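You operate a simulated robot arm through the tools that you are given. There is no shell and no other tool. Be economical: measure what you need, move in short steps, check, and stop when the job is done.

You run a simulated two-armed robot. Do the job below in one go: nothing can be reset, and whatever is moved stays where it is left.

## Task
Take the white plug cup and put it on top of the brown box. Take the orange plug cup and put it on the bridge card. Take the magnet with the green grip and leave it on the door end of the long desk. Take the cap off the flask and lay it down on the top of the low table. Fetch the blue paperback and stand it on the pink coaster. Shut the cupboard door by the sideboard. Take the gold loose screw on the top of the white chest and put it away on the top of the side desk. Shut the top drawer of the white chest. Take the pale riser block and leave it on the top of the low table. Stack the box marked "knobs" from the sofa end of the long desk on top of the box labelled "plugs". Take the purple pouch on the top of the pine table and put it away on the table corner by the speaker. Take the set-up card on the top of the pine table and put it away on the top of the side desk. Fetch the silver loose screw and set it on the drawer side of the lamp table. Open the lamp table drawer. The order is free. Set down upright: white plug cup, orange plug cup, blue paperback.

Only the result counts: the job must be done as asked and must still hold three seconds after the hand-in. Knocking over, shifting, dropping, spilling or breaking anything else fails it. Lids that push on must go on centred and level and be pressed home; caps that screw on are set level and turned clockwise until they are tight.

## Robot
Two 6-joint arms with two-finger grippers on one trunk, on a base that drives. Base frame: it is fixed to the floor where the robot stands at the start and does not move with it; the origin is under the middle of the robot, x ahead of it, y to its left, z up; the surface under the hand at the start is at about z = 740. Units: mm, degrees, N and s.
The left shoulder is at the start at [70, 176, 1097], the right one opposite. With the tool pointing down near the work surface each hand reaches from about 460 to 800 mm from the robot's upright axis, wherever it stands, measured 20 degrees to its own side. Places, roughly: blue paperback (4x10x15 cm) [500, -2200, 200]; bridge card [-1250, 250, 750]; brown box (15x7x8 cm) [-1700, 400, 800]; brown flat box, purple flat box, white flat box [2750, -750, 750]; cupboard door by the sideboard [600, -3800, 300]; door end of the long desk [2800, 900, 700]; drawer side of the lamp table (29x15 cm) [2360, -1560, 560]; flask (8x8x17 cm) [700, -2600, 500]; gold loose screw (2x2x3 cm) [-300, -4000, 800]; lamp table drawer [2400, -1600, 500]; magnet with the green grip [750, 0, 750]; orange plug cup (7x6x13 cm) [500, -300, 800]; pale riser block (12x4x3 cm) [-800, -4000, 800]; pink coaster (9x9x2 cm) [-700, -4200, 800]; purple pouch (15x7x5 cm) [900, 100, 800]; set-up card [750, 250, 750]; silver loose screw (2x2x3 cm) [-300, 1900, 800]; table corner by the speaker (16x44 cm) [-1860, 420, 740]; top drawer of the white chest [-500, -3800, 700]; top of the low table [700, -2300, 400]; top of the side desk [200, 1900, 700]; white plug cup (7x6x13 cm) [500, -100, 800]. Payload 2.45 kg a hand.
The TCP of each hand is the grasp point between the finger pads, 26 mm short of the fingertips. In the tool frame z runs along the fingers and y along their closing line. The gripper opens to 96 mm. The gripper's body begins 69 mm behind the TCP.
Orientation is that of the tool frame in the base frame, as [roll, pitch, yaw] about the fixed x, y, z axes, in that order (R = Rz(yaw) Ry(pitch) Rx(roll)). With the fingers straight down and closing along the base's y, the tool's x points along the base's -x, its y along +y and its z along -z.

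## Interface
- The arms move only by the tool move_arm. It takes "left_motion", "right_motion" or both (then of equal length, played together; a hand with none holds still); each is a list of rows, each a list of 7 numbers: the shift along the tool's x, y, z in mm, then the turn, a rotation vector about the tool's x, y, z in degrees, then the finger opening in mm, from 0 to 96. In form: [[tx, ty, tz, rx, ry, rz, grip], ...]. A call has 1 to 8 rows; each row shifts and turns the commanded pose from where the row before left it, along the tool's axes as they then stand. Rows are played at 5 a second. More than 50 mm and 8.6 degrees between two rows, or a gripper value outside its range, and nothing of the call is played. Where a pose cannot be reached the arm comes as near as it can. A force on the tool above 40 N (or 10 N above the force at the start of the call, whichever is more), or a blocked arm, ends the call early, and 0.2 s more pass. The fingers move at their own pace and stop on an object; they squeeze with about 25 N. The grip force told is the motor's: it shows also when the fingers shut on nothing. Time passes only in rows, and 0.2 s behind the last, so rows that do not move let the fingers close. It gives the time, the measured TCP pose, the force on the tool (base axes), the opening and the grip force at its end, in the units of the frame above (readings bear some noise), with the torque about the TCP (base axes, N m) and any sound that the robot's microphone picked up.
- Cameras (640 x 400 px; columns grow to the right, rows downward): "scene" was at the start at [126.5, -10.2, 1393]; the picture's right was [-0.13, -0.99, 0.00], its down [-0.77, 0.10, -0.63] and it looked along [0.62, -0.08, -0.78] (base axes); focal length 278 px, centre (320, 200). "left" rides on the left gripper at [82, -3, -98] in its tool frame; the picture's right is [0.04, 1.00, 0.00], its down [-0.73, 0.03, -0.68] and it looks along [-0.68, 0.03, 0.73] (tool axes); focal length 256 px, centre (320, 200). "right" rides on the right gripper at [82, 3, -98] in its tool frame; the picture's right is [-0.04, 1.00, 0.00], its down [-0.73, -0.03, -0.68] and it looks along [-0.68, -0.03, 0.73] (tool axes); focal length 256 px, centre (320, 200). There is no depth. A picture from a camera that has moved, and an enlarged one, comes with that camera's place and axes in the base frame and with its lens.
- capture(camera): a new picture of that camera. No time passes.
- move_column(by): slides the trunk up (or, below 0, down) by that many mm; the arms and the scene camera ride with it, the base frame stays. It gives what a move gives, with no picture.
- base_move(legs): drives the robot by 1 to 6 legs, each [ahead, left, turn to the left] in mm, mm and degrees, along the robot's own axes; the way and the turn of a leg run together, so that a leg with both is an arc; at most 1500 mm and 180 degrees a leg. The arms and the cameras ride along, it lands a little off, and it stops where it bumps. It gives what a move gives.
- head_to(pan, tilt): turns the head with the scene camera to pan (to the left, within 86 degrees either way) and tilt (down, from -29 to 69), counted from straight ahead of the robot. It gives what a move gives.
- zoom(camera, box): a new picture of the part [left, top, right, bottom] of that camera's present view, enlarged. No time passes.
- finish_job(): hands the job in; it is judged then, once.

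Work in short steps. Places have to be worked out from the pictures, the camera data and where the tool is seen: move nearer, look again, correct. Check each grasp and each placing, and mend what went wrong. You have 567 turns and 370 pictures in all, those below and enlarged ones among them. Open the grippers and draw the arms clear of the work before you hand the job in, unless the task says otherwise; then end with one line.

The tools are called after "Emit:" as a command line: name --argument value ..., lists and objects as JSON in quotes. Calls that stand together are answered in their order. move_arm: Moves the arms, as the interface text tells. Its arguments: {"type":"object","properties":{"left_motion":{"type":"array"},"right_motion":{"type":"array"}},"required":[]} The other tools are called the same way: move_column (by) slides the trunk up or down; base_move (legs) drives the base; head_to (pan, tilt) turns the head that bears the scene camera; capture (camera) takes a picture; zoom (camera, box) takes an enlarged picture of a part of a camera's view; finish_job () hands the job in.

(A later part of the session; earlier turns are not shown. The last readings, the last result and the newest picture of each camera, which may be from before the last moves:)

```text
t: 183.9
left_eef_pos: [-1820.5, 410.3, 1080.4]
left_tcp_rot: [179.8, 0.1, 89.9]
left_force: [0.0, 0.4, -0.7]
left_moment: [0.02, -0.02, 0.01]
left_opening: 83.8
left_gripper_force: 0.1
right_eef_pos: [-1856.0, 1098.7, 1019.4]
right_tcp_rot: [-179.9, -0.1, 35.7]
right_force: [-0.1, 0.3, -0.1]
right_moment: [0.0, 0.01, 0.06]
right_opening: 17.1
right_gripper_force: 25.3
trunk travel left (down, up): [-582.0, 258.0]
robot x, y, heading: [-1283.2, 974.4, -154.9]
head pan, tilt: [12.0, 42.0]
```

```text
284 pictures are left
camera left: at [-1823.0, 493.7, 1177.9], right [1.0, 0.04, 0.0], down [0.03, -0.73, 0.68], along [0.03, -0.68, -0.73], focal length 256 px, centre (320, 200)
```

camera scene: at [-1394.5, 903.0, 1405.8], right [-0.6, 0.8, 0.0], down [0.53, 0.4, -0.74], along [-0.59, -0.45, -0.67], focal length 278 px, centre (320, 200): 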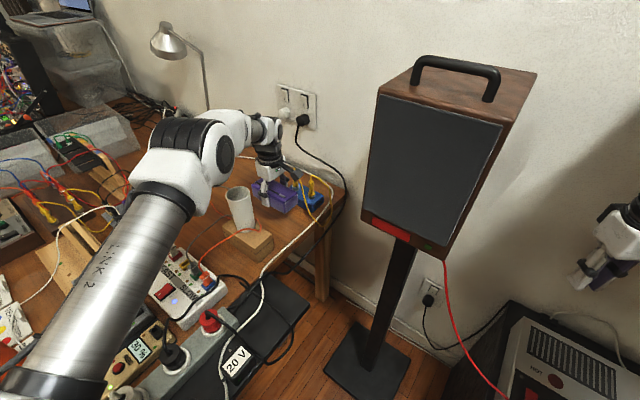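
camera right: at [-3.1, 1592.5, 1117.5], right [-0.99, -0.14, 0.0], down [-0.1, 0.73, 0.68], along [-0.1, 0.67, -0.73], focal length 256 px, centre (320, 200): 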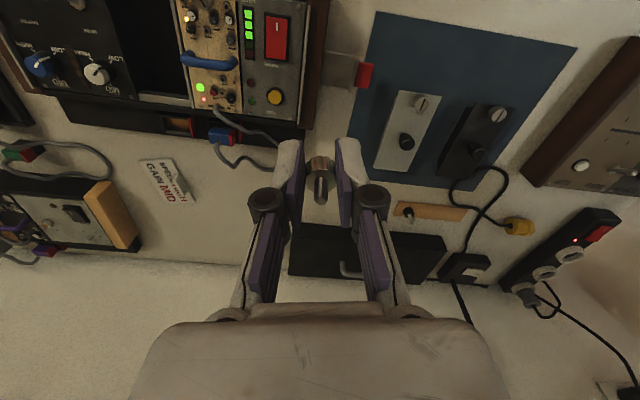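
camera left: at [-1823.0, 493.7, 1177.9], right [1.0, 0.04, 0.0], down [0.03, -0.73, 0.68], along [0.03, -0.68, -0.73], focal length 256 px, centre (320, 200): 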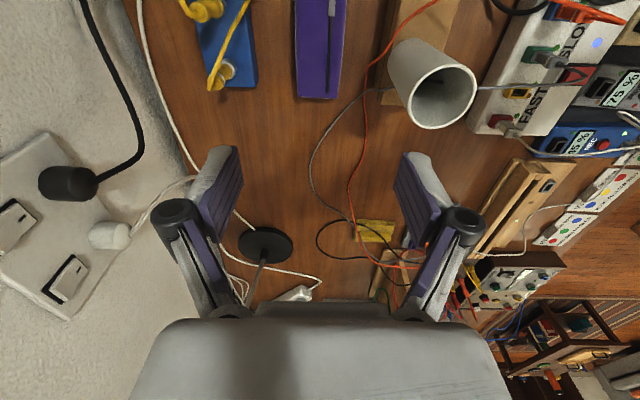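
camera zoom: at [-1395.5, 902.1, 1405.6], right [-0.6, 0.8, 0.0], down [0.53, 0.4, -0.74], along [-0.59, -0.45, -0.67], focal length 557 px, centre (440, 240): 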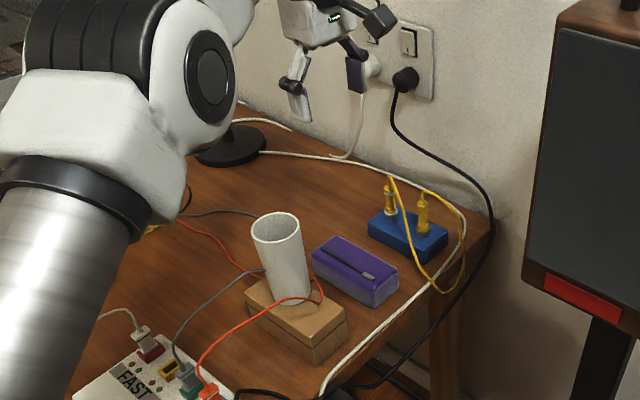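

Pouch done. I back out, turn to heading 180°, and reverse along y≈1045 to the pine table's far side.

Emit:
base_move --legs '[[-380, 98, 0], [0, 0, -25], [-1200, 0, 0], [-1150, 0, 0], [0, 950, 0]]'

Emit:
head_to --pan 0 --tilt 50

Emit:
capture --camera "scene"

```text
t: 203.4
left_eef_pos: [711.1, -198.3, 1079.1]
left_tcp_rot: [180.0, 0.2, 63.8]
left_force: [-0.2, -0.7, 0.0]
left_moment: [0.04, 0.0, 0.0]
left_opening: 83.7
left_gripper_force: 0.1
right_eef_pos: [980.1, 435.5, 1018.6]
right_tcp_rot: [-179.8, 0.0, 9.7]
right_force: [0.5, -1.0, 0.5]
right_moment: [-0.05, 0.02, -0.05]
right_opening: 16.7
right_gripper_force: 24.7
trunk travel left (down, up): [-582.0, 258.0]
robot x, y, heading: [1444.5, 73.1, 179.2]
head pan, tilt: [12.0, 42.0]
```

```text
t: 204.1
left_eef_pos: [710.2, -199.4, 1079.0]
left_tcp_rot: [179.9, 0.3, 63.9]
left_force: [-0.3, 0.4, 0.5]
left_moment: [-0.01, -0.01, -0.03]
left_opening: 83.8
left_gripper_force: 0.0
right_eef_pos: [980.8, 436.2, 1019.2]
right_tcp_rot: [-179.9, -0.1, 9.6]
right_force: [-0.5, 0.4, -0.3]
right_moment: [-0.04, -0.03, 0.01]
right_opening: 16.9
right_gripper_force: 24.8
trunk travel left (down, up): [-582.0, 258.0]
robot x, y, heading: [1439.2, 69.7, 179.0]
head pan, tilt: [0.0, 50.0]
```

```text
283 pictures are left
camera scene: at [1313.9, 74.8, 1394.5], right [0.02, 1.0, 0.0], down [0.77, -0.01, -0.64], along [-0.64, 0.01, -0.77], focal length 278 px, centre (320, 200)
```

scene: 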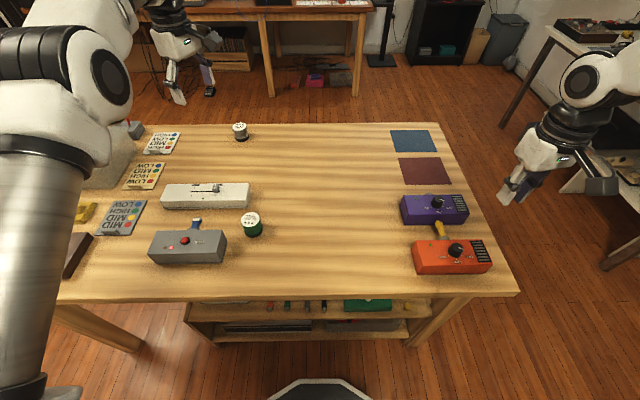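

The magnet is at ≈[877,-105]. I bring the left hand above it.

Emit:
move_arm --left_motion '[[39.3, 27.5, 0, 0, 0, 0, 75], [39.3, 27.5, 0, 0, 0, 0, 75], [39.3, 27.5, 0, 0, 0, 0, 75], [39.3, 27.5, 0, 0, 0, 0, 75], [0, 0, 45, 0, 0, 0, 75], [0, 0, 45, 0, 0, 0, 75], [0, 0, 45, 0, 0, 0, 75], [0, 0, 45, 0, 0, 0, 75]]'

Emit:
capture --camera "left"

```text
t: 205.9
left_eef_pos: [877.1, -106.0, 898.3]
left_tcp_rot: [179.9, 0.1, 63.9]
left_force: [0.6, -0.9, 0.3]
left_moment: [0.0, -0.02, -0.01]
left_opening: 74.9
left_gripper_force: 0.1
right_eef_pos: [979.2, 436.2, 1019.6]
right_tcp_rot: [-179.9, -0.2, 9.8]
right_force: [-1.1, -0.3, 0.0]
right_moment: [-0.01, -0.04, 0.0]
right_opening: 17.1
right_gripper_force: 25.0
trunk travel left (down, up): [-582.0, 258.0]
robot x, y, heading: [1439.8, 73.8, 179.0]
head pan, tilt: [0.0, 50.0]
```

```text
282 pictures are left
camera left: at [909.9, -30.1, 996.4], right [0.91, -0.4, 0.0], down [-0.3, -0.67, 0.68], along [-0.27, -0.62, -0.73], focal length 256 px, centre (320, 200)
```

left: 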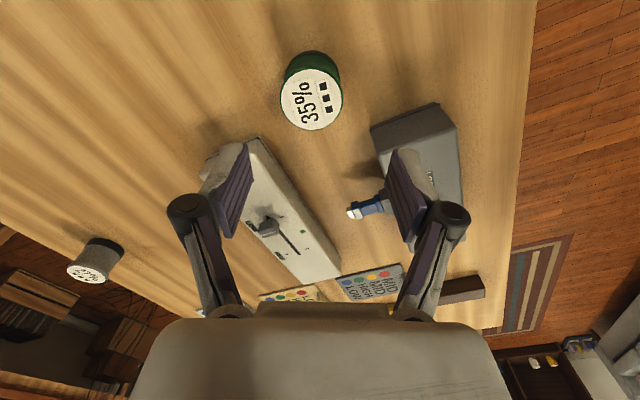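

Centred within 5 mm. I correct, descend to z≈771 and grip.

Emit:
move_arm --left_motion '[[1, -5, 30, 0, 0, 0, 75], [0, 0, 45, 0, 0, 0, 75], [0, 0, 40, 0, 0, 0, 75], [0, 0, 12, 0, 0, 0, 75], [0, 0, 0, 0, 0, 0, 20], [0, 0, 0, 0, 0, 0, 20], [0, 0, 0, 0, 0, 0, 20]]'

Emit:
capture --camera "left"

```text
t: 207.5
left_eef_pos: [875.9, -103.4, 771.4]
left_tcp_rot: [-180.0, 0.1, 63.7]
left_force: [-1.0, 0.4, 2.8]
left_moment: [0.0, 0.13, 0.02]
left_opening: 50.1
left_gripper_force: 24.6
right_eef_pos: [981.6, 437.4, 1019.4]
right_tcp_rot: [-179.9, 0.0, 9.7]
right_force: [-0.1, 0.5, -0.3]
right_moment: [0.0, 0.02, 0.01]
right_opening: 17.0
right_gripper_force: 24.5
trunk travel left (down, up): [-582.0, 258.0]
robot x, y, heading: [1441.4, 74.2, 178.8]
head pan, tilt: [0.0, 50.0]
```

```text
281 pictures are left
camera left: at [908.5, -26.9, 870.1], right [0.91, -0.4, 0.0], down [-0.3, -0.67, 0.68], along [-0.28, -0.62, -0.73], focal length 256 px, centre (320, 200)
```

left: 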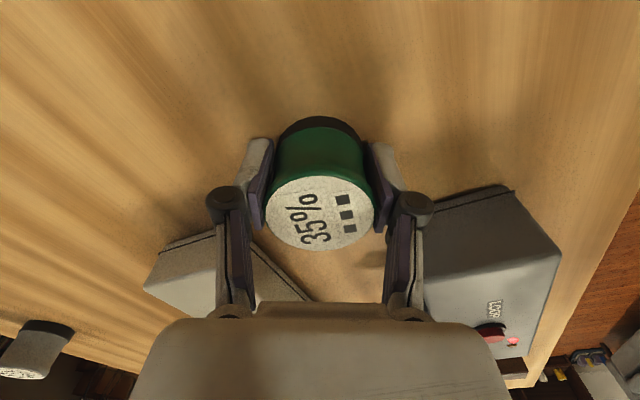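

Magnet held. I lift it, back off 150 mm, turn around to face the long desk and look.

Emit:
move_arm --left_motion '[[0, 0, -20, 0, 0, 0, 20], [0, 0, -45, 0, 0, 0, 20], [0, 0, -45, 0, 0, 0, 20], [0, 0, -45, 0, 0, 0, 20], [0, 0, -45, 0, 0, 0, 20], [0, 0, -45, 0, 0, 0, 20]]'

Emit:
base_move --legs '[[-150, 0, 0], [0, 0, -179]]'

Emit:
head_to --pan 10 --tilt 25

Emit:
capture --camera "scene"

Emit:
head_to --pan -45 --tilt 25

Emit:
capture --camera "scene"

```text
t: 208.9
left_eef_pos: [875.8, -104.7, 1019.1]
left_tcp_rot: [179.9, 0.2, 63.9]
left_force: [0.7, -0.1, -1.0]
left_moment: [0.01, -0.03, 0.02]
left_opening: 49.9
left_gripper_force: 25.1
right_eef_pos: [983.0, 436.7, 1019.4]
right_tcp_rot: [-179.9, 0.0, 9.7]
right_force: [-0.2, 0.1, -0.2]
right_moment: [0.0, 0.03, 0.0]
right_opening: 17.1
right_gripper_force: 24.6
trunk travel left (down, up): [-582.0, 258.0]
robot x, y, heading: [1440.2, 72.1, 179.2]
head pan, tilt: [0.0, 50.0]
```

```text
t: 217.5
left_eef_pos: [2140.7, 294.1, 1019.6]
left_tcp_rot: [179.8, 0.1, -111.4]
left_force: [-0.2, -0.1, -2.5]
left_moment: [0.0, -0.02, -0.01]
left_opening: 49.7
left_gripper_force: 25.1
right_eef_pos: [2079.2, -253.8, 1019.4]
right_tcp_rot: [-180.0, 0.0, -165.5]
right_force: [-0.1, -0.5, -1.3]
right_moment: [0.04, 0.02, 0.02]
right_opening: 16.9
right_gripper_force: 25.2
trunk travel left (down, up): [-582.0, 258.0]
robot x, y, heading: [1590.5, 71.5, 3.9]
head pan, tilt: [0.0, 50.0]
```

```text
t: 218.3
left_eef_pos: [2140.4, 295.4, 1020.5]
left_tcp_rot: [179.9, 0.2, -111.4]
left_force: [0.2, 0.1, -1.1]
left_moment: [0.01, 0.0, 0.01]
left_opening: 49.5
left_gripper_force: 25.2
right_eef_pos: [2078.8, -254.3, 1019.3]
right_tcp_rot: [-179.9, 0.0, -165.6]
right_force: [-0.2, 0.6, 0.0]
right_moment: [-0.03, -0.02, 0.0]
right_opening: 17.0
right_gripper_force: 24.8
trunk travel left (down, up): [-582.0, 258.0]
robot x, y, heading: [1590.2, 69.8, 3.9]
head pan, tilt: [10.0, 25.0]
```

```text
280 pictures are left
camera scene: at [1731.9, 95.5, 1431.8], right [0.24, -0.97, 0.0], down [-0.41, -0.1, -0.91], along [0.88, 0.22, -0.42], focal length 278 px, centre (320, 200)
```

scene: 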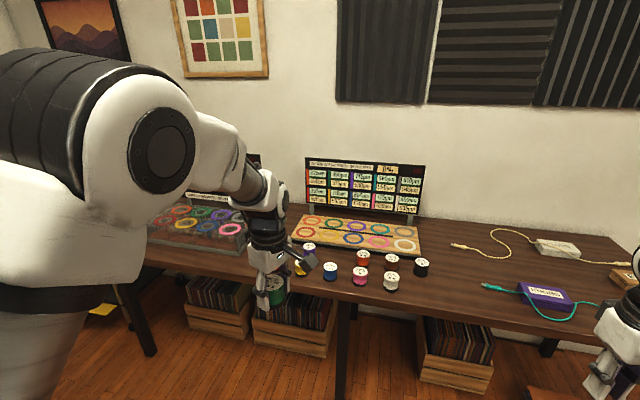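

```text
t: 219.6
left_eef_pos: [2140.2, 294.5, 1018.3]
left_tcp_rot: [179.9, 0.2, -111.4]
left_force: [0.0, -0.5, -1.7]
left_moment: [0.0, 0.01, 0.05]
left_opening: 49.8
left_gripper_force: 25.0
right_eef_pos: [2079.0, -253.8, 1020.0]
right_tcp_rot: [-180.0, -0.1, -165.5]
right_force: [0.4, 0.2, -0.5]
right_moment: [0.0, 0.0, -0.02]
right_opening: 17.1
right_gripper_force: 25.4
trunk travel left (down, up): [-582.0, 258.0]
robot x, y, heading: [1586.8, 74.2, 4.0]
head pan, tilt: [-45.0, 25.0]
```

```text
279 pictures are left
camera scene: at [1711.8, 12.9, 1431.9], right [-0.66, -0.75, 0.0], down [-0.32, 0.28, -0.91], along [0.68, -0.6, -0.42], focal length 278 px, centre (320, 200)
```

scene: 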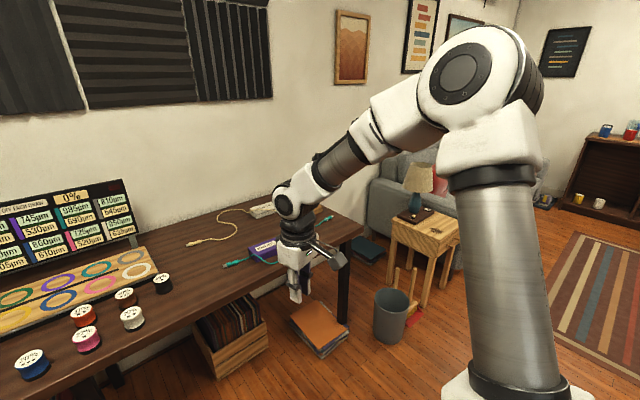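

The long desk's edge is at x≈2430, with upright boards at the back. I strafe to the door end and approach.

Emit:
base_move --legs '[[0, 700, -4], [380, 0, 0]]'

Emit:
head_to --pan 0 --tilt 35

Emit:
capture --camera "scene"

```text
t: 225.4
left_eef_pos: [2505.9, 957.0, 1018.8]
left_tcp_rot: [180.0, 0.2, -115.4]
left_force: [0.7, -0.1, -1.4]
left_moment: [-0.05, -0.01, 0.02]
left_opening: 49.7
left_gripper_force: 24.5
right_eef_pos: [2406.2, 414.1, 1019.6]
right_tcp_rot: [-179.9, 0.1, -169.7]
right_force: [0.7, -0.4, -0.8]
right_moment: [-0.01, 0.02, 0.03]
right_opening: 16.8
right_gripper_force: 25.4
trunk travel left (down, up): [-582.0, 258.0]
robot x, y, heading: [1941.5, 772.9, -0.3]
head pan, tilt: [-45.0, 25.0]
```

```text
t: 226.5
left_eef_pos: [2505.9, 957.0, 1019.0]
left_tcp_rot: [180.0, 0.1, -115.5]
left_force: [0.0, -0.4, -1.4]
left_moment: [-0.02, -0.01, -0.03]
left_opening: 49.7
left_gripper_force: 25.0
right_eef_pos: [2406.5, 414.0, 1019.6]
right_tcp_rot: [-179.9, 0.1, -169.5]
right_force: [0.1, -0.4, 0.0]
right_moment: [-0.03, -0.01, -0.01]
right_opening: 16.9
right_gripper_force: 24.9
trunk travel left (down, up): [-582.0, 258.0]
robot x, y, heading: [1941.7, 770.7, -0.4]
head pan, tilt: [0.0, 35.0]
```

```text
278 pictures are left
camera scene: at [2082.8, 771.4, 1416.2], right [-0.01, -1.0, 0.0], down [-0.57, 0.0, -0.82], along [0.82, 0.0, -0.57], focal length 278 px, centre (320, 200)
```

scene: 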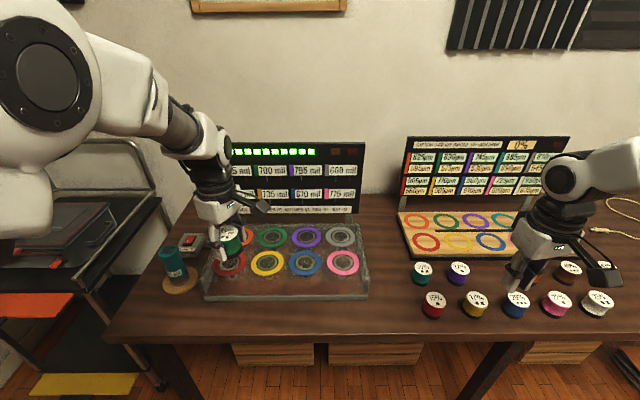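

The clear strip in front of the ring tray at ≈[2518,950] is right below the left hand. I rotate the hand so the fingers close along y, then view.

Emit:
move_arm --left_motion '[[0, 0, 0, 0, 0, 8.06, 20], [0, 0, 0, 0, 0, 8.06, 20], [0, 0, 0, 0, 0, 8.06, 20], [0, 0, 0, 0, 0, 8.06, 20], [0, 0, 0, 0, 0, 8.06, 20], [0, 0, 0, 0, 0, 8.06, 20], [0, 0, 0, 0, 0, 8.06, 20], [0, 0, 0, 0, 0, 8.06, 20]]'

Emit:
move_arm --left_motion '[[-12, -7, 40, 0, 0, 0, 20], [0, 0, 40, 0, 0, 0, 20], [0, 0, 40, 0, 0, 0, 20]]'

Emit:
capture --camera "left"

Emit:
zoom --camera "scene" --box '[100, 200, 400, 380]'

```text
t: 228.3
left_eef_pos: [2506.5, 956.7, 1017.6]
left_tcp_rot: [179.8, 0.0, 179.9]
left_force: [0.1, -0.3, -1.7]
left_moment: [0.02, 0.0, 0.01]
left_opening: 49.8
left_gripper_force: 24.8
right_eef_pos: [2407.7, 414.0, 1019.3]
right_tcp_rot: [-179.9, 0.0, -169.6]
right_force: [-0.5, -0.5, 0.6]
right_moment: [0.01, -0.02, -0.03]
right_opening: 16.8
right_gripper_force: 25.1
trunk travel left (down, up): [-582.0, 258.0]
robot x, y, heading: [1943.1, 771.5, -0.1]
head pan, tilt: [0.0, 35.0]
```

```text
t: 229.1
left_eef_pos: [2517.9, 949.9, 897.6]
left_tcp_rot: [179.9, 0.0, -179.9]
left_force: [-1.0, 0.3, -1.5]
left_moment: [-0.02, 0.0, 0.01]
left_opening: 49.6
left_gripper_force: 25.0
right_eef_pos: [2408.0, 413.4, 1019.8]
right_tcp_rot: [-179.9, 0.0, -169.6]
right_force: [0.5, -0.6, -0.2]
right_moment: [-0.03, 0.0, 0.02]
right_opening: 16.7
right_gripper_force: 25.2
trunk travel left (down, up): [-582.0, 258.0]
robot x, y, heading: [1943.3, 772.0, -0.3]
head pan, tilt: [0.0, 35.0]
```

```text
277 pictures are left
camera left: at [2437.0, 947.1, 996.9], right [-0.04, 1.0, 0.0], down [0.73, 0.03, 0.68], along [0.68, 0.03, -0.73], focal length 256 px, centre (320, 200)
```

left: 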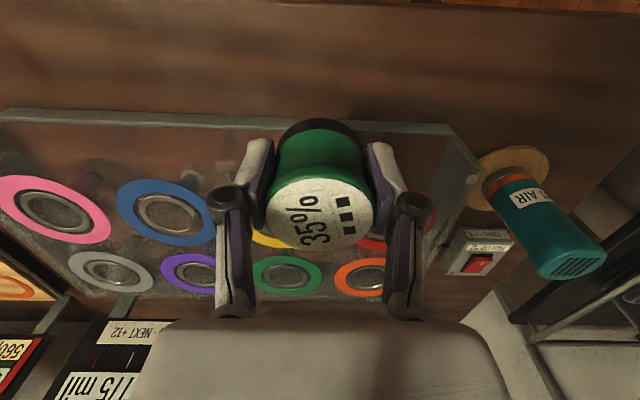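

```text
2.13 times, centred on (250, 290) of scene
camera zoom: at [2083.8, 771.7, 1416.1], right [-0.01, -1.0, 0.0], down [-0.57, 0.0, -0.82], along [0.82, 0.0, -0.57], focal length 594 px, centre (469, 8)
```

zoom: 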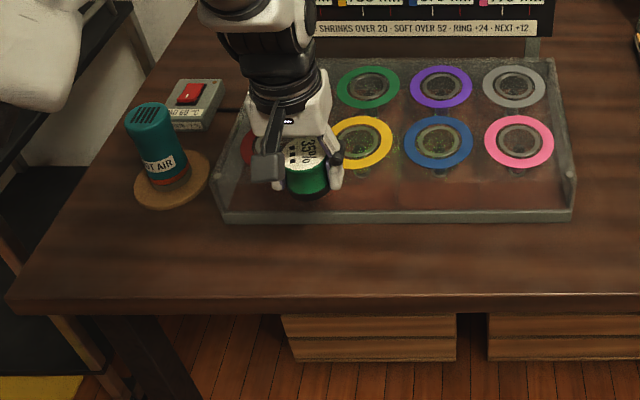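

The tray's front wall is at x≈2545; I shift to x≈2502 and lower to contact.

Emit:
move_arm --left_motion '[[15, 0, 40, 0, 0, 0, 20], [0, 0, 45, 0, 0, 0, 20], [0, 0, 33, 0, 0, 0, 20], [0, 0, 5, 0, 0, 0, 20], [0, 0, 3, 0, 0, 0, 20], [0, 0, 0, 0, 0, 0, 20]]'

Emit:
zoom --camera "scene" --box '[100, 200, 400, 380]'

```text
t: 230.5
left_eef_pos: [2503.6, 950.5, 773.1]
left_tcp_rot: [179.8, -0.1, -180.0]
left_force: [-0.4, 0.8, -2.2]
left_moment: [-0.02, 0.01, -0.01]
left_opening: 49.8
left_gripper_force: 25.1
right_eef_pos: [2406.3, 414.4, 1020.1]
right_tcp_rot: [180.0, 0.0, -169.6]
right_force: [0.2, 0.0, -0.5]
right_moment: [0.04, -0.03, -0.01]
right_opening: 17.1
right_gripper_force: 24.8
trunk travel left (down, up): [-582.0, 258.0]
robot x, y, heading: [1943.8, 773.5, -0.3]
head pan, tilt: [0.0, 35.0]
```

```text
2.13 times, centred on (250, 290) of scene
camera zoom: at [2082.5, 771.4, 1416.2], right [-0.01, -1.0, 0.0], down [-0.57, 0.0, -0.82], along [0.82, 0.0, -0.57], focal length 594 px, centre (469, 8)
```

zoom: 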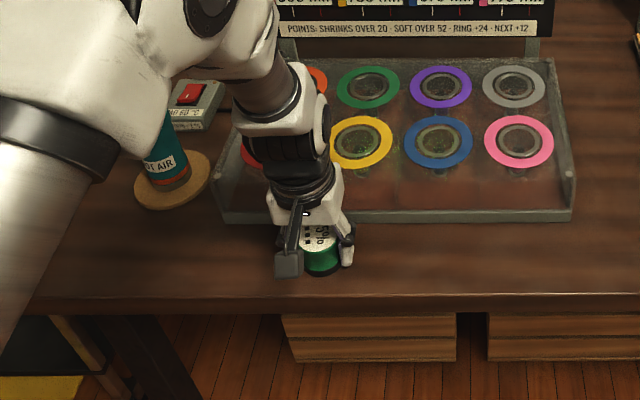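

Emit:
move_arm --left_motion '[[0, 0, 2, 0, 0, 0, 20], [0, 0, 1.5, 0, 0, 0, 20], [0, 0, 0, 0, 0, 0, 20]]'

```text
t: 231.3
left_eef_pos: [2502.5, 949.9, 772.4]
left_tcp_rot: [179.7, 0.3, -180.0]
left_force: [3.6, 3.6, 17.1]
left_moment: [0.1, -0.05, 0.0]
left_opening: 49.9
left_gripper_force: 24.8
right_eef_pos: [2406.2, 415.2, 1020.7]
right_tcp_rot: [-179.9, 0.1, -169.6]
right_force: [-0.1, -0.2, -0.1]
right_moment: [-0.01, 0.01, 0.0]
right_opening: 17.1
right_gripper_force: 25.5
trunk travel left (down, up): [-582.0, 258.0]
robot x, y, heading: [1942.7, 776.6, -0.4]
head pan, tilt: [0.0, 35.0]
```

The magnet touches down. I release and rise.

Emit:
move_arm --left_motion '[[0, 0, -1, 0, 0, 0, 55], [0, 0, 0, 0, 0, 0, 75], [0, 0, 0, 0, 0, 0, 75], [0, 0, -40, 0, 0, 0, 75], [0, 0, -45, 0, 0, 0, 75], [0, 0, -45, 0, 0, 0, 75], [0, 0, -45, 0, 0, 0, 75], [0, 0, -45, 0, 0, 0, 75]]'

Emit:
zoom --camera "scene" --box '[100, 200, 400, 380]'

```text
t: 233.1
left_eef_pos: [2501.9, 949.8, 988.7]
left_tcp_rot: [179.8, 0.0, -179.9]
left_force: [-0.3, 0.6, 0.1]
left_moment: [-0.02, 0.01, 0.0]
left_opening: 75.3
left_gripper_force: 0.0
right_eef_pos: [2405.2, 414.8, 1021.1]
right_tcp_rot: [-179.8, 0.0, -169.6]
right_force: [-0.2, -0.9, 0.5]
right_moment: [0.0, 0.0, -0.04]
right_opening: 17.2
right_gripper_force: 24.9
trunk travel left (down, up): [-582.0, 258.0]
robot x, y, heading: [1945.9, 770.6, -0.1]
head pan, tilt: [0.0, 35.0]
```

```text
2.13 times, centred on (250, 290) of scene
camera zoom: at [2081.1, 771.5, 1416.3], right [-0.01, -1.0, 0.0], down [-0.57, 0.0, -0.82], along [0.82, 0.0, -0.57], focal length 594 px, centre (469, 8)
```

zoom: 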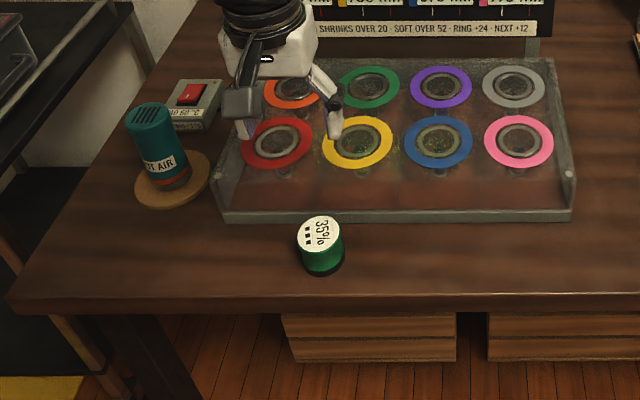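

Magnet done. I strafe to the sofa end of the desk and look.

Emit:
base_move --legs '[[-60, 0, 0], [0, -700, 0], [0, -720, 0]]'

Emit:
capture --camera "scene"

```text
t: 241.1
left_eef_pos: [2436.8, -465.8, 987.6]
left_tcp_rot: [179.7, 0.0, -179.8]
left_force: [0.3, -0.7, -0.2]
left_moment: [-0.01, -0.01, 0.0]
left_opening: 75.0
left_gripper_force: 0.1
right_eef_pos: [2341.6, -1000.4, 1019.3]
right_tcp_rot: [-180.0, -0.1, -169.5]
right_force: [0.4, -0.6, -0.2]
right_moment: [0.02, 0.0, -0.03]
right_opening: 16.9
right_gripper_force: 25.0
trunk travel left (down, up): [-582.0, 258.0]
robot x, y, heading: [1874.2, -642.4, -0.3]
head pan, tilt: [0.0, 35.0]
```

```text
273 pictures are left
camera scene: at [2015.8, -644.3, 1416.2], right [0.0, -1.0, 0.0], down [-0.57, 0.0, -0.82], along [0.82, 0.0, -0.57], focal length 278 px, centre (320, 200)
```

scene: 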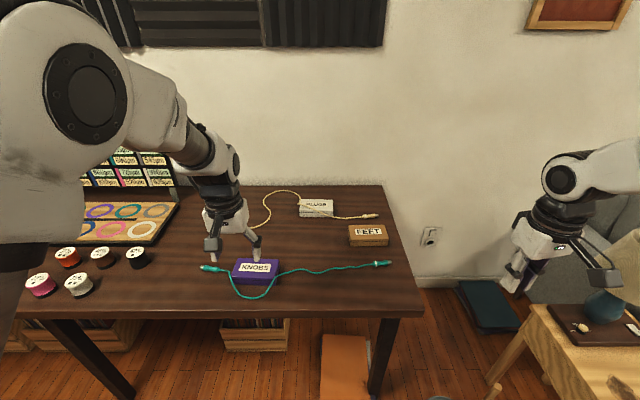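

Emit:
zoom --camera "scene" --box '[190, 170, 410, 310]'

Emit:
capture --camera "left"

```text
2.86 times, centred on (300, 240) of scene
camera zoom: at [2015.8, -644.3, 1416.2], right [0.0, -1.0, 0.0], down [-0.57, 0.0, -0.82], along [0.82, 0.0, -0.57], focal length 796 px, centre (377, 86)
```

zoom: 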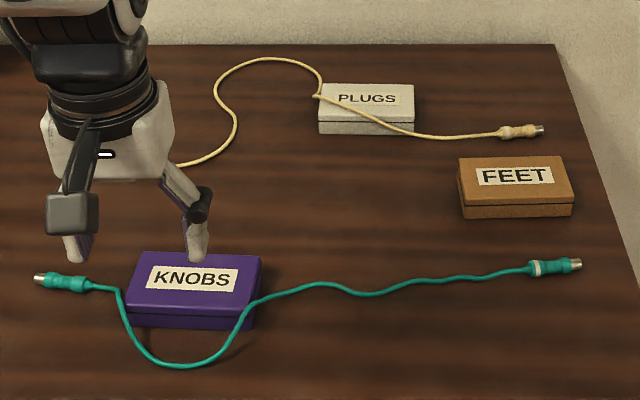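

```text
271 pictures are left
camera left: at [2355.3, -468.8, 1087.2], right [-0.04, 1.0, 0.0], down [0.73, 0.03, 0.68], along [0.68, 0.03, -0.73], focal length 256 px, centre (320, 200)
```

left: 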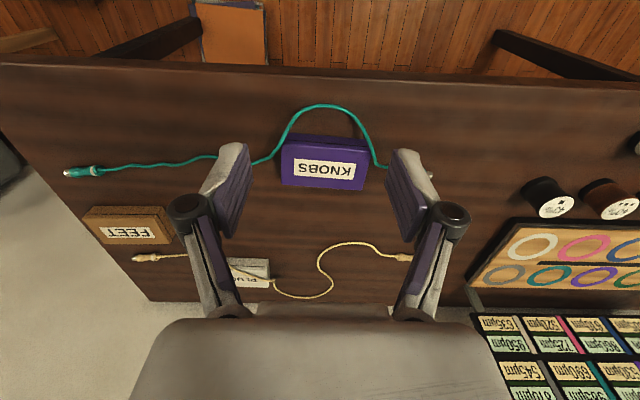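

KNOBS is at ≈[2572,-454] (127×80×40), PLUGS at ≈[2893,-631], with a cream cable seemingly crossing PLUGS. I move closer to inspect.

Emit:
move_arm --left_motion '[[0, 0, -45, 0, 0, 0, 90], [0, 40, -20, 0, 0, 0, 90], [0, 40, 0, 0, 0, 0, 90], [0, 40, 0, 0, 0, 0, 90]]'

Emit:
base_move --legs '[[210, -150, 0.3]]'

Emit:
head_to --pan 5 --tilt 45

Emit:
capture --camera "scene"

Emit:
zoom --camera "scene" --box '[200, 60, 400, 180]'

```text
t: 242.1
left_eef_pos: [2437.3, -343.0, 1050.8]
left_tcp_rot: [179.8, 0.0, -179.8]
left_force: [-0.3, 1.5, 0.0]
left_moment: [-0.03, 0.02, 0.04]
left_opening: 90.0
left_gripper_force: 0.1
right_eef_pos: [2341.1, -998.9, 1019.9]
right_tcp_rot: [-179.8, 0.0, -169.5]
right_force: [-0.1, 0.0, 0.3]
right_moment: [-0.03, 0.0, 0.0]
right_opening: 17.2
right_gripper_force: 25.5
trunk travel left (down, up): [-582.0, 258.0]
robot x, y, heading: [1875.8, -641.2, -0.1]
head pan, tilt: [0.0, 35.0]
```

```text
t: 244.0
left_eef_pos: [2640.3, -493.9, 1050.5]
left_tcp_rot: [179.9, 0.0, -179.7]
left_force: [-0.2, 0.0, -0.3]
left_moment: [-0.04, 0.03, 0.02]
left_opening: 90.0
left_gripper_force: 0.1
right_eef_pos: [2544.7, -1148.0, 1018.8]
right_tcp_rot: [180.0, -0.1, -169.3]
right_force: [1.0, -0.2, -0.8]
right_moment: [0.02, 0.02, 0.01]
right_opening: 17.3
right_gripper_force: 25.1
trunk travel left (down, up): [-582.0, 258.0]
robot x, y, heading: [2081.2, -795.4, -0.1]
head pan, tilt: [0.0, 35.0]
stopped in leg 1: the robot was blocked; the commanded pose is now the measured one
```

```text
t: 244.7
left_eef_pos: [2638.3, -492.5, 1052.6]
left_tcp_rot: [179.9, 0.1, -179.7]
left_force: [0.3, -0.4, -0.8]
left_moment: [-0.02, -0.04, -0.01]
left_opening: 89.8
left_gripper_force: 0.0
right_eef_pos: [2542.7, -1146.9, 1019.6]
right_tcp_rot: [-179.9, 0.0, -169.4]
right_force: [0.5, 0.3, -0.8]
right_moment: [-0.03, 0.01, 0.02]
right_opening: 16.9
right_gripper_force: 25.0
trunk travel left (down, up): [-582.0, 258.0]
robot x, y, heading: [2076.3, -793.2, 0.0]
head pan, tilt: [5.0, 45.0]
```

```text
270 pictures are left
camera scene: at [2210.3, -784.7, 1401.5], right [0.09, -1.0, 0.0], down [-0.7, -0.06, -0.71], along [0.7, 0.06, -0.71], focal length 278 px, centre (320, 200)
```

scene: 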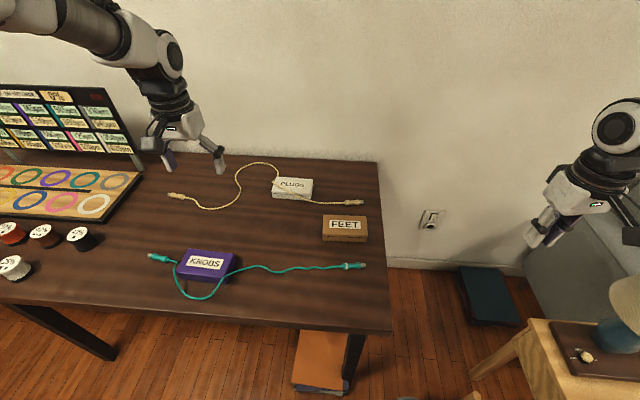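

```text
3.20 times, centred on (300, 120) of scene
camera zoom: at [2210.3, -784.7, 1401.5], right [0.09, -1.0, 0.0], down [-0.7, -0.06, -0.71], along [0.7, 0.06, -0.71], focal length 891 px, centre (384, 456)
```

zoom: 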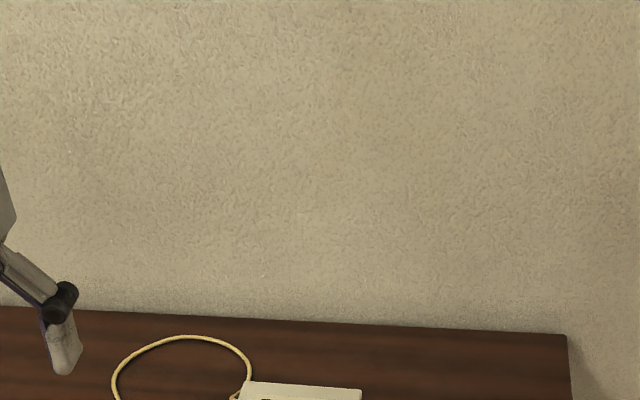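

The base got blocked; a waste bin stood near here. I look down at the floor right-front of the robot.

Emit:
head_to --pan -45 --tilt 60

Emit:
capture --camera "scene"

```text
t: 245.9
left_eef_pos: [2638.8, -492.0, 1052.4]
left_tcp_rot: [179.8, -0.1, -179.7]
left_force: [0.3, 0.2, 0.0]
left_moment: [0.04, -0.02, 0.02]
left_opening: 89.6
left_gripper_force: 0.1
right_eef_pos: [2543.6, -1148.7, 1019.7]
right_tcp_rot: [-179.9, -0.1, -169.3]
right_force: [-0.6, 0.0, 0.0]
right_moment: [0.0, 0.0, -0.05]
right_opening: 17.0
right_gripper_force: 25.3
trunk travel left (down, up): [-582.0, 258.0]
robot x, y, heading: [2079.8, -790.7, 0.2]
head pan, tilt: [-45.0, 60.0]
```

```text
268 pictures are left
camera scene: at [2177.0, -839.3, 1381.9], right [-0.71, -0.71, 0.0], down [-0.61, 0.61, -0.5], along [0.35, -0.35, -0.87], focal length 278 px, centre (320, 200)
```

scene: 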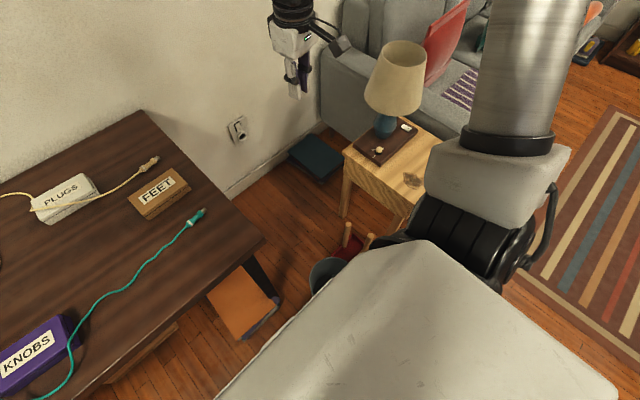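

The bin is upright, just touching range; I'll keep away. First a zoom on the PLUGS box and its cable from here.

Emit:
zoom --camera "scene" --box '[0, 150, 220, 290]'

Emit:
base_move --legs '[[-60, 150, 0]]'

Emit:
capture --camera "left"

Emit:
capture --camera "scene"

```text
2.86 times, centred on (110, 220) of scene
camera zoom: at [2177.0, -839.3, 1381.9], right [-0.71, -0.71, 0.0], down [-0.61, 0.61, -0.5], along [0.35, -0.35, -0.87], focal length 796 px, centre (920, 143)
```

zoom: 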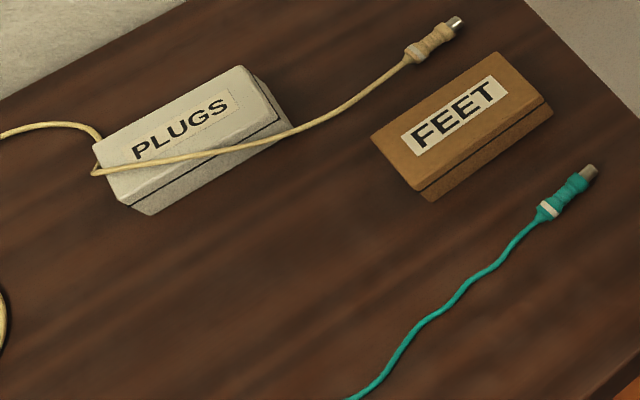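

```text
t: 247.3
left_eef_pos: [2579.3, -342.2, 1051.4]
left_tcp_rot: [179.7, 0.0, -179.5]
left_force: [0.4, -0.5, 0.1]
left_moment: [-0.02, 0.0, 0.02]
left_opening: 90.1
left_gripper_force: 0.1
right_eef_pos: [2485.9, -997.9, 1019.5]
right_tcp_rot: [179.9, 0.0, -169.3]
right_force: [0.0, 0.1, -0.2]
right_moment: [0.01, 0.0, 0.0]
right_opening: 17.0
right_gripper_force: 24.9
trunk travel left (down, up): [-582.0, 258.0]
robot x, y, heading: [2017.5, -636.7, -0.2]
head pan, tilt: [-45.0, 60.0]
```

```text
266 pictures are left
camera left: at [2498.4, -344.8, 1150.9], right [-0.05, 1.0, 0.0], down [0.73, 0.03, 0.68], along [0.68, 0.03, -0.73], focal length 256 px, centre (320, 200)
```

left: 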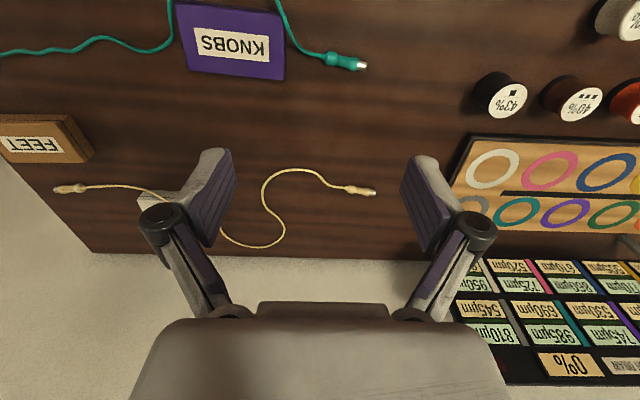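

```text
265 pictures are left
camera scene: at [2117.7, -688.9, 1381.9], right [-0.71, -0.71, 0.0], down [-0.61, 0.61, -0.5], along [0.35, -0.35, -0.87], focal length 278 px, centre (320, 200)
```

scene: 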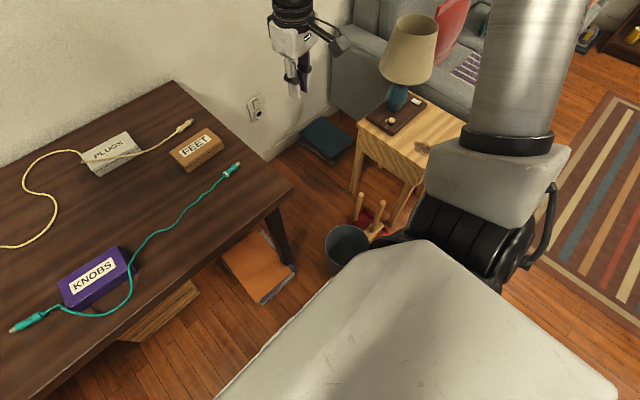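

KNOBS is at ≈[2577,-452]. I move the left hand over it and rotate it 90° so the fingers close across its 80 mm depth.

Emit:
move_arm --left_motion '[[0, -37, 10, 0, 0, -8.2, 96], [0, 0, 0, 0, 0, -8.2, 96], [0, 0, 0, 0, 0, -8.2, 96], [0, 0, 0, 0, 0, -8.2, 96], [0, 0, 0, 0, 0, -8.2, 96], [0, 0, 0, 0, 0, -8.2, 96], [0, 0, 0, 0, 0, -8.2, 96], [0, 0, 0, 0, 0, -8.2, 96]]'

Emit:
move_arm --left_motion '[[0, 0, 0, 0, 0, -8.2, 96], [0, 0, 0, 0, 0, -8.2, 96], [0, 0, 0, 0, 0, -8, 96], [36, 0, 30, 0, 0, 0, 96], [37, 0, 30, 0, 0, 0, 96], [0, 0, 40, 0, 0, 0, 96]]'

Emit:
capture --camera "left"

```text
t: 249.2
left_eef_pos: [2580.5, -378.3, 1041.6]
left_tcp_rot: [-180.0, 0.3, -113.9]
left_force: [1.1, 0.0, 0.5]
left_moment: [-0.03, -0.04, 0.01]
left_opening: 96.3
left_gripper_force: 0.0
right_eef_pos: [2484.7, -996.1, 1019.7]
right_tcp_rot: [-179.9, 0.0, -169.3]
right_force: [-0.1, -0.2, -0.2]
right_moment: [0.0, 0.01, 0.0]
right_opening: 17.1
right_gripper_force: 24.5
trunk travel left (down, up): [-582.0, 258.0]
robot x, y, heading: [2019.0, -643.5, -0.0]
head pan, tilt: [-45.0, 60.0]
```

```text
t: 250.6
left_eef_pos: [2581.6, -451.5, 941.2]
left_tcp_rot: [179.9, 0.0, -89.6]
left_force: [-0.2, 0.1, 0.1]
left_moment: [-0.05, 0.03, 0.02]
left_opening: 95.7
left_gripper_force: 0.1
right_eef_pos: [2486.2, -995.8, 1019.2]
right_tcp_rot: [-180.0, -0.1, -169.3]
right_force: [0.0, 0.6, -0.1]
right_moment: [-0.02, -0.02, 0.0]
right_opening: 17.1
right_gripper_force: 24.9
trunk travel left (down, up): [-582.0, 258.0]
robot x, y, heading: [2019.0, -640.8, -0.1]
head pan, tilt: [-45.0, 60.0]
```

```text
264 pictures are left
camera left: at [2586.6, -531.9, 1039.7], right [-1.0, -0.05, 0.0], down [-0.03, 0.73, 0.68], along [-0.03, 0.68, -0.73], focal length 256 px, centre (320, 200)
```

left: 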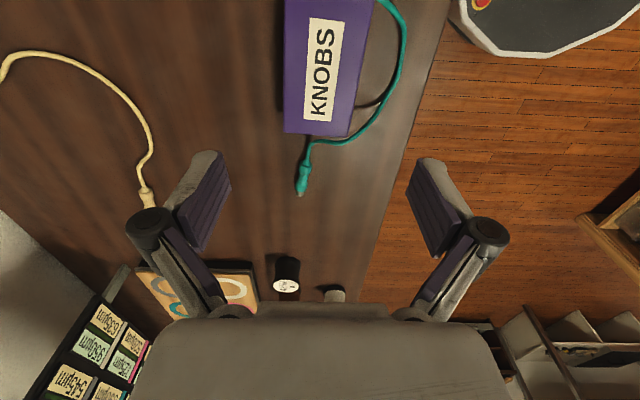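

Box centre is right under the TCP, axis turned ~3.5°. I align, descend to z≈775 and grip.

Emit:
move_arm --left_motion '[[0, 0, 40, 0, 0, 3.6, 96], [0, 0, 45, 0, 0, 0, 96], [0, 0, 45, 0, 0, 0, 96], [0, 0, 36, 0, 0, 0, 96], [0, 0, 0, 0, 0, 0, 40], [0, 0, 0, 0, 0, 0, 40], [0, 0, 0, 0, 0, 0, 40]]'

Emit:
capture --camera "left"

```text
t: 252.2
left_eef_pos: [2580.7, -452.3, 775.4]
left_tcp_rot: [180.0, 0.2, -93.2]
left_force: [0.9, 0.5, 0.2]
left_moment: [0.01, 0.01, -0.01]
left_opening: 74.5
left_gripper_force: 24.8
right_eef_pos: [2485.6, -996.8, 1018.4]
right_tcp_rot: [-179.9, 0.0, -169.4]
right_force: [0.1, -0.6, -0.3]
right_moment: [0.02, 0.02, -0.01]
right_opening: 17.2
right_gripper_force: 25.2
trunk travel left (down, up): [-582.0, 258.0]
robot x, y, heading: [2022.1, -643.6, 0.0]
head pan, tilt: [-45.0, 60.0]
```

```text
263 pictures are left
camera left: at [2579.3, -532.5, 874.1], right [-1.0, 0.02, 0.0], down [0.01, 0.73, 0.68], along [0.01, 0.68, -0.73], focal length 256 px, centre (320, 200)
```

left: 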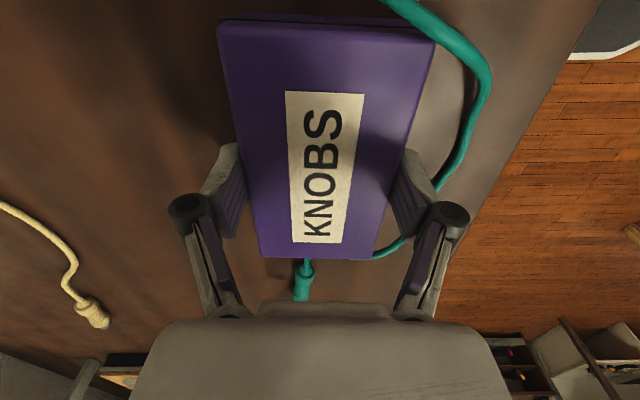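

Gripped (74 mm). I lift and check that the cable stays.

Emit:
move_arm --left_motion '[[0, 0, -15, 0, 0, 0, 40], [0, 0, -35, 0, 0, 0, 40], [0, 0, -45, 0, 0, 0, 40], [0, 0, -45, 0, 0, 0, 40], [0, 0, -45, 0, 0, 0, 40], [0, 0, -35, 0, 0, 0, 40]]'

Emit:
base_move --legs '[[100, -50, -18]]'

Emit:
head_to --pan 20 --tilt 42

Emit:
capture --camera "scene"

```text
t: 253.6
left_eef_pos: [2577.4, -453.2, 994.7]
left_tcp_rot: [179.9, 0.3, -93.1]
left_force: [-0.2, 0.5, -1.2]
left_moment: [0.0, -0.05, 0.02]
left_opening: 74.4
left_gripper_force: 24.8
right_eef_pos: [2483.7, -996.5, 1020.3]
right_tcp_rot: [-179.9, 0.0, -169.3]
right_force: [0.5, -0.1, -0.1]
right_moment: [-0.03, -0.02, 0.0]
right_opening: 16.8
right_gripper_force: 24.8
trunk travel left (down, up): [-582.0, 258.0]
robot x, y, heading: [2016.7, -640.3, 0.1]
head pan, tilt: [-45.0, 60.0]
```

```text
t: 255.0
left_eef_pos: [2700.8, -698.2, 995.1]
left_tcp_rot: [179.9, 0.3, -111.3]
left_force: [-0.5, -0.2, -1.5]
left_moment: [0.02, -0.02, -0.02]
left_opening: 74.3
left_gripper_force: 24.9
right_eef_pos: [2445.0, -1188.0, 1021.3]
right_tcp_rot: [-179.9, -0.1, 172.6]
right_force: [0.1, 0.5, 0.2]
right_moment: [0.03, -0.01, -0.01]
right_opening: 17.0
right_gripper_force: 25.1
trunk travel left (down, up): [-582.0, 258.0]
robot x, y, heading: [2114.6, -705.1, -18.1]
head pan, tilt: [-45.0, 60.0]
```

```text
t: 256.3
left_eef_pos: [2701.4, -698.3, 994.6]
left_tcp_rot: [-180.0, 0.2, -111.3]
left_force: [0.3, -0.1, -2.4]
left_moment: [-0.01, -0.05, 0.02]
left_opening: 74.5
left_gripper_force: 24.8
right_eef_pos: [2444.6, -1187.8, 1020.3]
right_tcp_rot: [-179.9, 0.0, 172.7]
right_force: [0.6, -0.1, 0.2]
right_moment: [0.0, -0.01, 0.01]
right_opening: 17.1
right_gripper_force: 25.0
trunk travel left (down, up): [-582.0, 258.0]
robot x, y, heading: [2111.0, -703.1, -17.9]
head pan, tilt: [20.0, 42.0]
```

```text
262 pictures are left
camera scene: at [2244.0, -718.4, 1405.7], right [0.03, -1.0, 0.0], down [-0.67, -0.02, -0.74], along [0.74, 0.03, -0.67], focal length 278 px, centre (320, 200)
```

scene: 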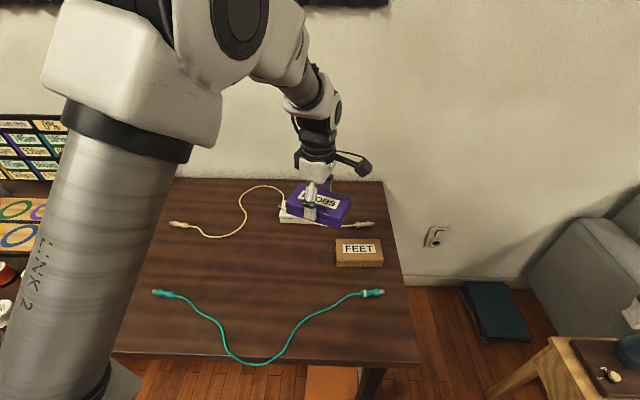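

The teal cord relaxed a bit but its ends stayed put. I turn the box square to PLUGS and carry it over [2893,-631].

Emit:
move_arm --left_motion '[[0, 0, 0, 0, 0, -6.5, 40], [0, 0, 0, 0, 0, -6.5, 40], [0, 0, 0, 0, 0, -6.5, 40], [-14.6, -38, 0, 0, 0, 0, 40], [-14.6, -38, 0, 0, 0, 0, 40], [-14.6, -38, 0, 0, 0, 0, 40], [-14.6, -38, 0, 0, 0, 0, 40], [-14.6, -38, 0, 0, 0, 0, 40]]'

Emit:
zoom --camera "scene" --box '[220, 100, 420, 280]'

Emit:
capture --camera "left"

```text
t: 258.1
left_eef_pos: [2895.7, -632.1, 992.6]
left_tcp_rot: [179.8, 0.2, -91.7]
left_force: [0.4, 0.2, -1.5]
left_moment: [0.01, 0.03, 0.02]
left_opening: 74.3
left_gripper_force: 24.9
right_eef_pos: [2446.9, -1187.0, 1020.2]
right_tcp_rot: [-179.9, -0.1, 172.6]
right_force: [-0.1, -0.2, -0.3]
right_moment: [0.04, 0.05, -0.05]
right_opening: 16.9
right_gripper_force: 25.4
trunk travel left (down, up): [-582.0, 258.0]
robot x, y, heading: [2112.6, -705.5, -17.8]
head pan, tilt: [20.0, 42.0]
```

```text
2.22 times, centred on (320, 190) of scene
camera zoom: at [2246.5, -717.9, 1405.4], right [0.03, -1.0, 0.0], down [-0.67, -0.02, -0.74], along [0.74, 0.03, -0.67], focal length 619 px, centre (320, 222)
```

zoom: 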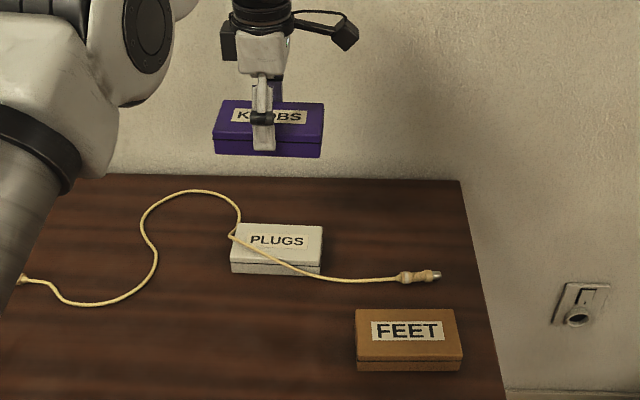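

```text
260 pictures are left
camera left: at [2897.0, -712.9, 1090.9], right [-1.0, -0.01, 0.0], down [-0.01, 0.73, 0.68], along [-0.01, 0.68, -0.73], focal length 256 px, centre (320, 200)
```

left: 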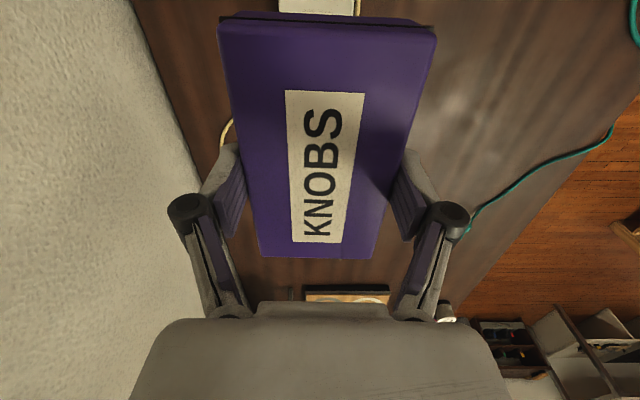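

KNOBS is over PLUGS (centre ≈[2899,-629]). The boxes are ~27 mm high, so contact should be near TCP z≈802; I descend to 812.

Emit:
move_arm --left_motion '[[-3, -3, 35, 0, 0, 0, 40], [0, 0, 45, 0, 0, 0, 40], [0, 0, 45, 0, 0, 0, 40], [0, 0, 35, 0, 0, 0, 40], [0, 0, 20, 0, 0, 0, 40], [0, 0, 0, 0, 0, 0, 40]]'

Emit:
zoom --camera "scene" --box '[250, 140, 390, 240]'

Emit:
capture --camera "left"

```text
t: 259.5
left_eef_pos: [2897.8, -628.5, 814.2]
left_tcp_rot: [-179.9, 0.1, -91.8]
left_force: [0.5, 1.0, -1.3]
left_moment: [0.02, -0.01, 0.01]
left_opening: 74.6
left_gripper_force: 25.3
right_eef_pos: [2444.3, -1187.4, 1018.8]
right_tcp_rot: [-179.8, 0.0, 172.6]
right_force: [0.3, 0.9, -0.3]
right_moment: [0.03, 0.03, 0.0]
right_opening: 17.0
right_gripper_force: 24.9
trunk travel left (down, up): [-582.0, 258.0]
robot x, y, heading: [2112.9, -705.8, -18.2]
head pan, tilt: [20.0, 42.0]
```

```text
4.00 times, centred on (320, 190) of scene
camera zoom: at [2243.9, -718.4, 1405.7], right [0.03, -1.0, 0.0], down [-0.67, -0.02, -0.74], along [0.74, 0.03, -0.67], focal length 1114 px, centre (320, 240)
```

zoom: 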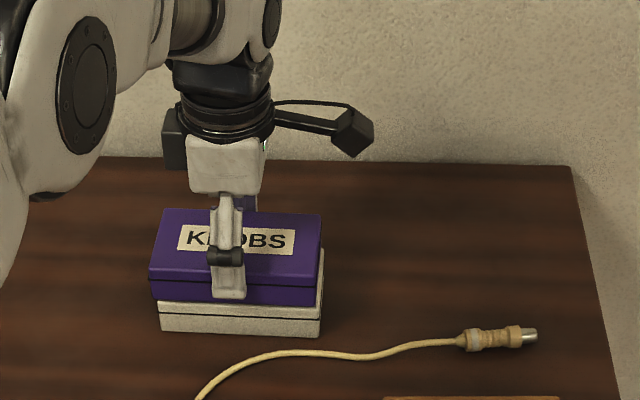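

```text
258 pictures are left
camera left: at [2898.3, -709.0, 913.7], right [-1.0, -0.01, 0.0], down [-0.01, 0.73, 0.68], along [-0.01, 0.68, -0.73], focal length 256 px, centre (320, 200)
```

left: 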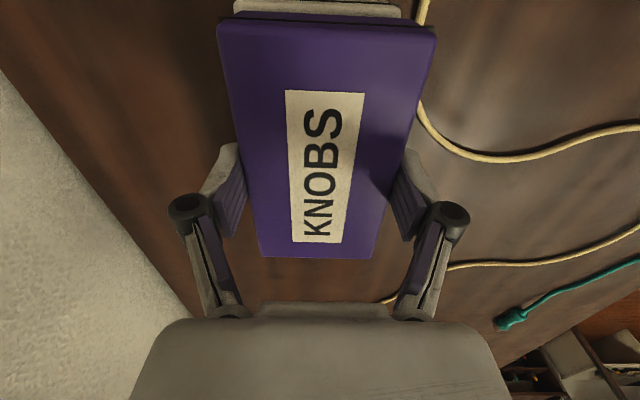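

The stack is nearly aligned; I shift 4 mm toward -y and lower to contact.

Emit:
move_arm --left_motion '[[4, 0, 5, 0, 0, 0, 40], [0, 0, 4, 0, 0, 0, 40], [0, 0, 2, 0, 0, 0, 40], [0, 0, 2, 0, 0, 0, 40], [0, 0, 0, 0, 0, 0, 40]]'

```text
t: 260.7
left_eef_pos: [2896.1, -633.1, 803.5]
left_tcp_rot: [-179.6, 0.0, -91.8]
left_force: [4.3, -0.4, 16.9]
left_moment: [-0.03, -0.1, 0.02]
left_opening: 74.9
left_gripper_force: 25.2
right_eef_pos: [2442.5, -1188.2, 1019.6]
right_tcp_rot: [179.8, 0.1, 172.6]
right_force: [1.3, 0.6, 0.1]
right_moment: [0.0, 0.01, -0.01]
right_opening: 17.1
right_gripper_force: 25.3
trunk travel left (down, up): [-582.0, 258.0]
robot x, y, heading: [2108.3, -704.3, -18.1]
head pan, tilt: [20.0, 42.0]
```

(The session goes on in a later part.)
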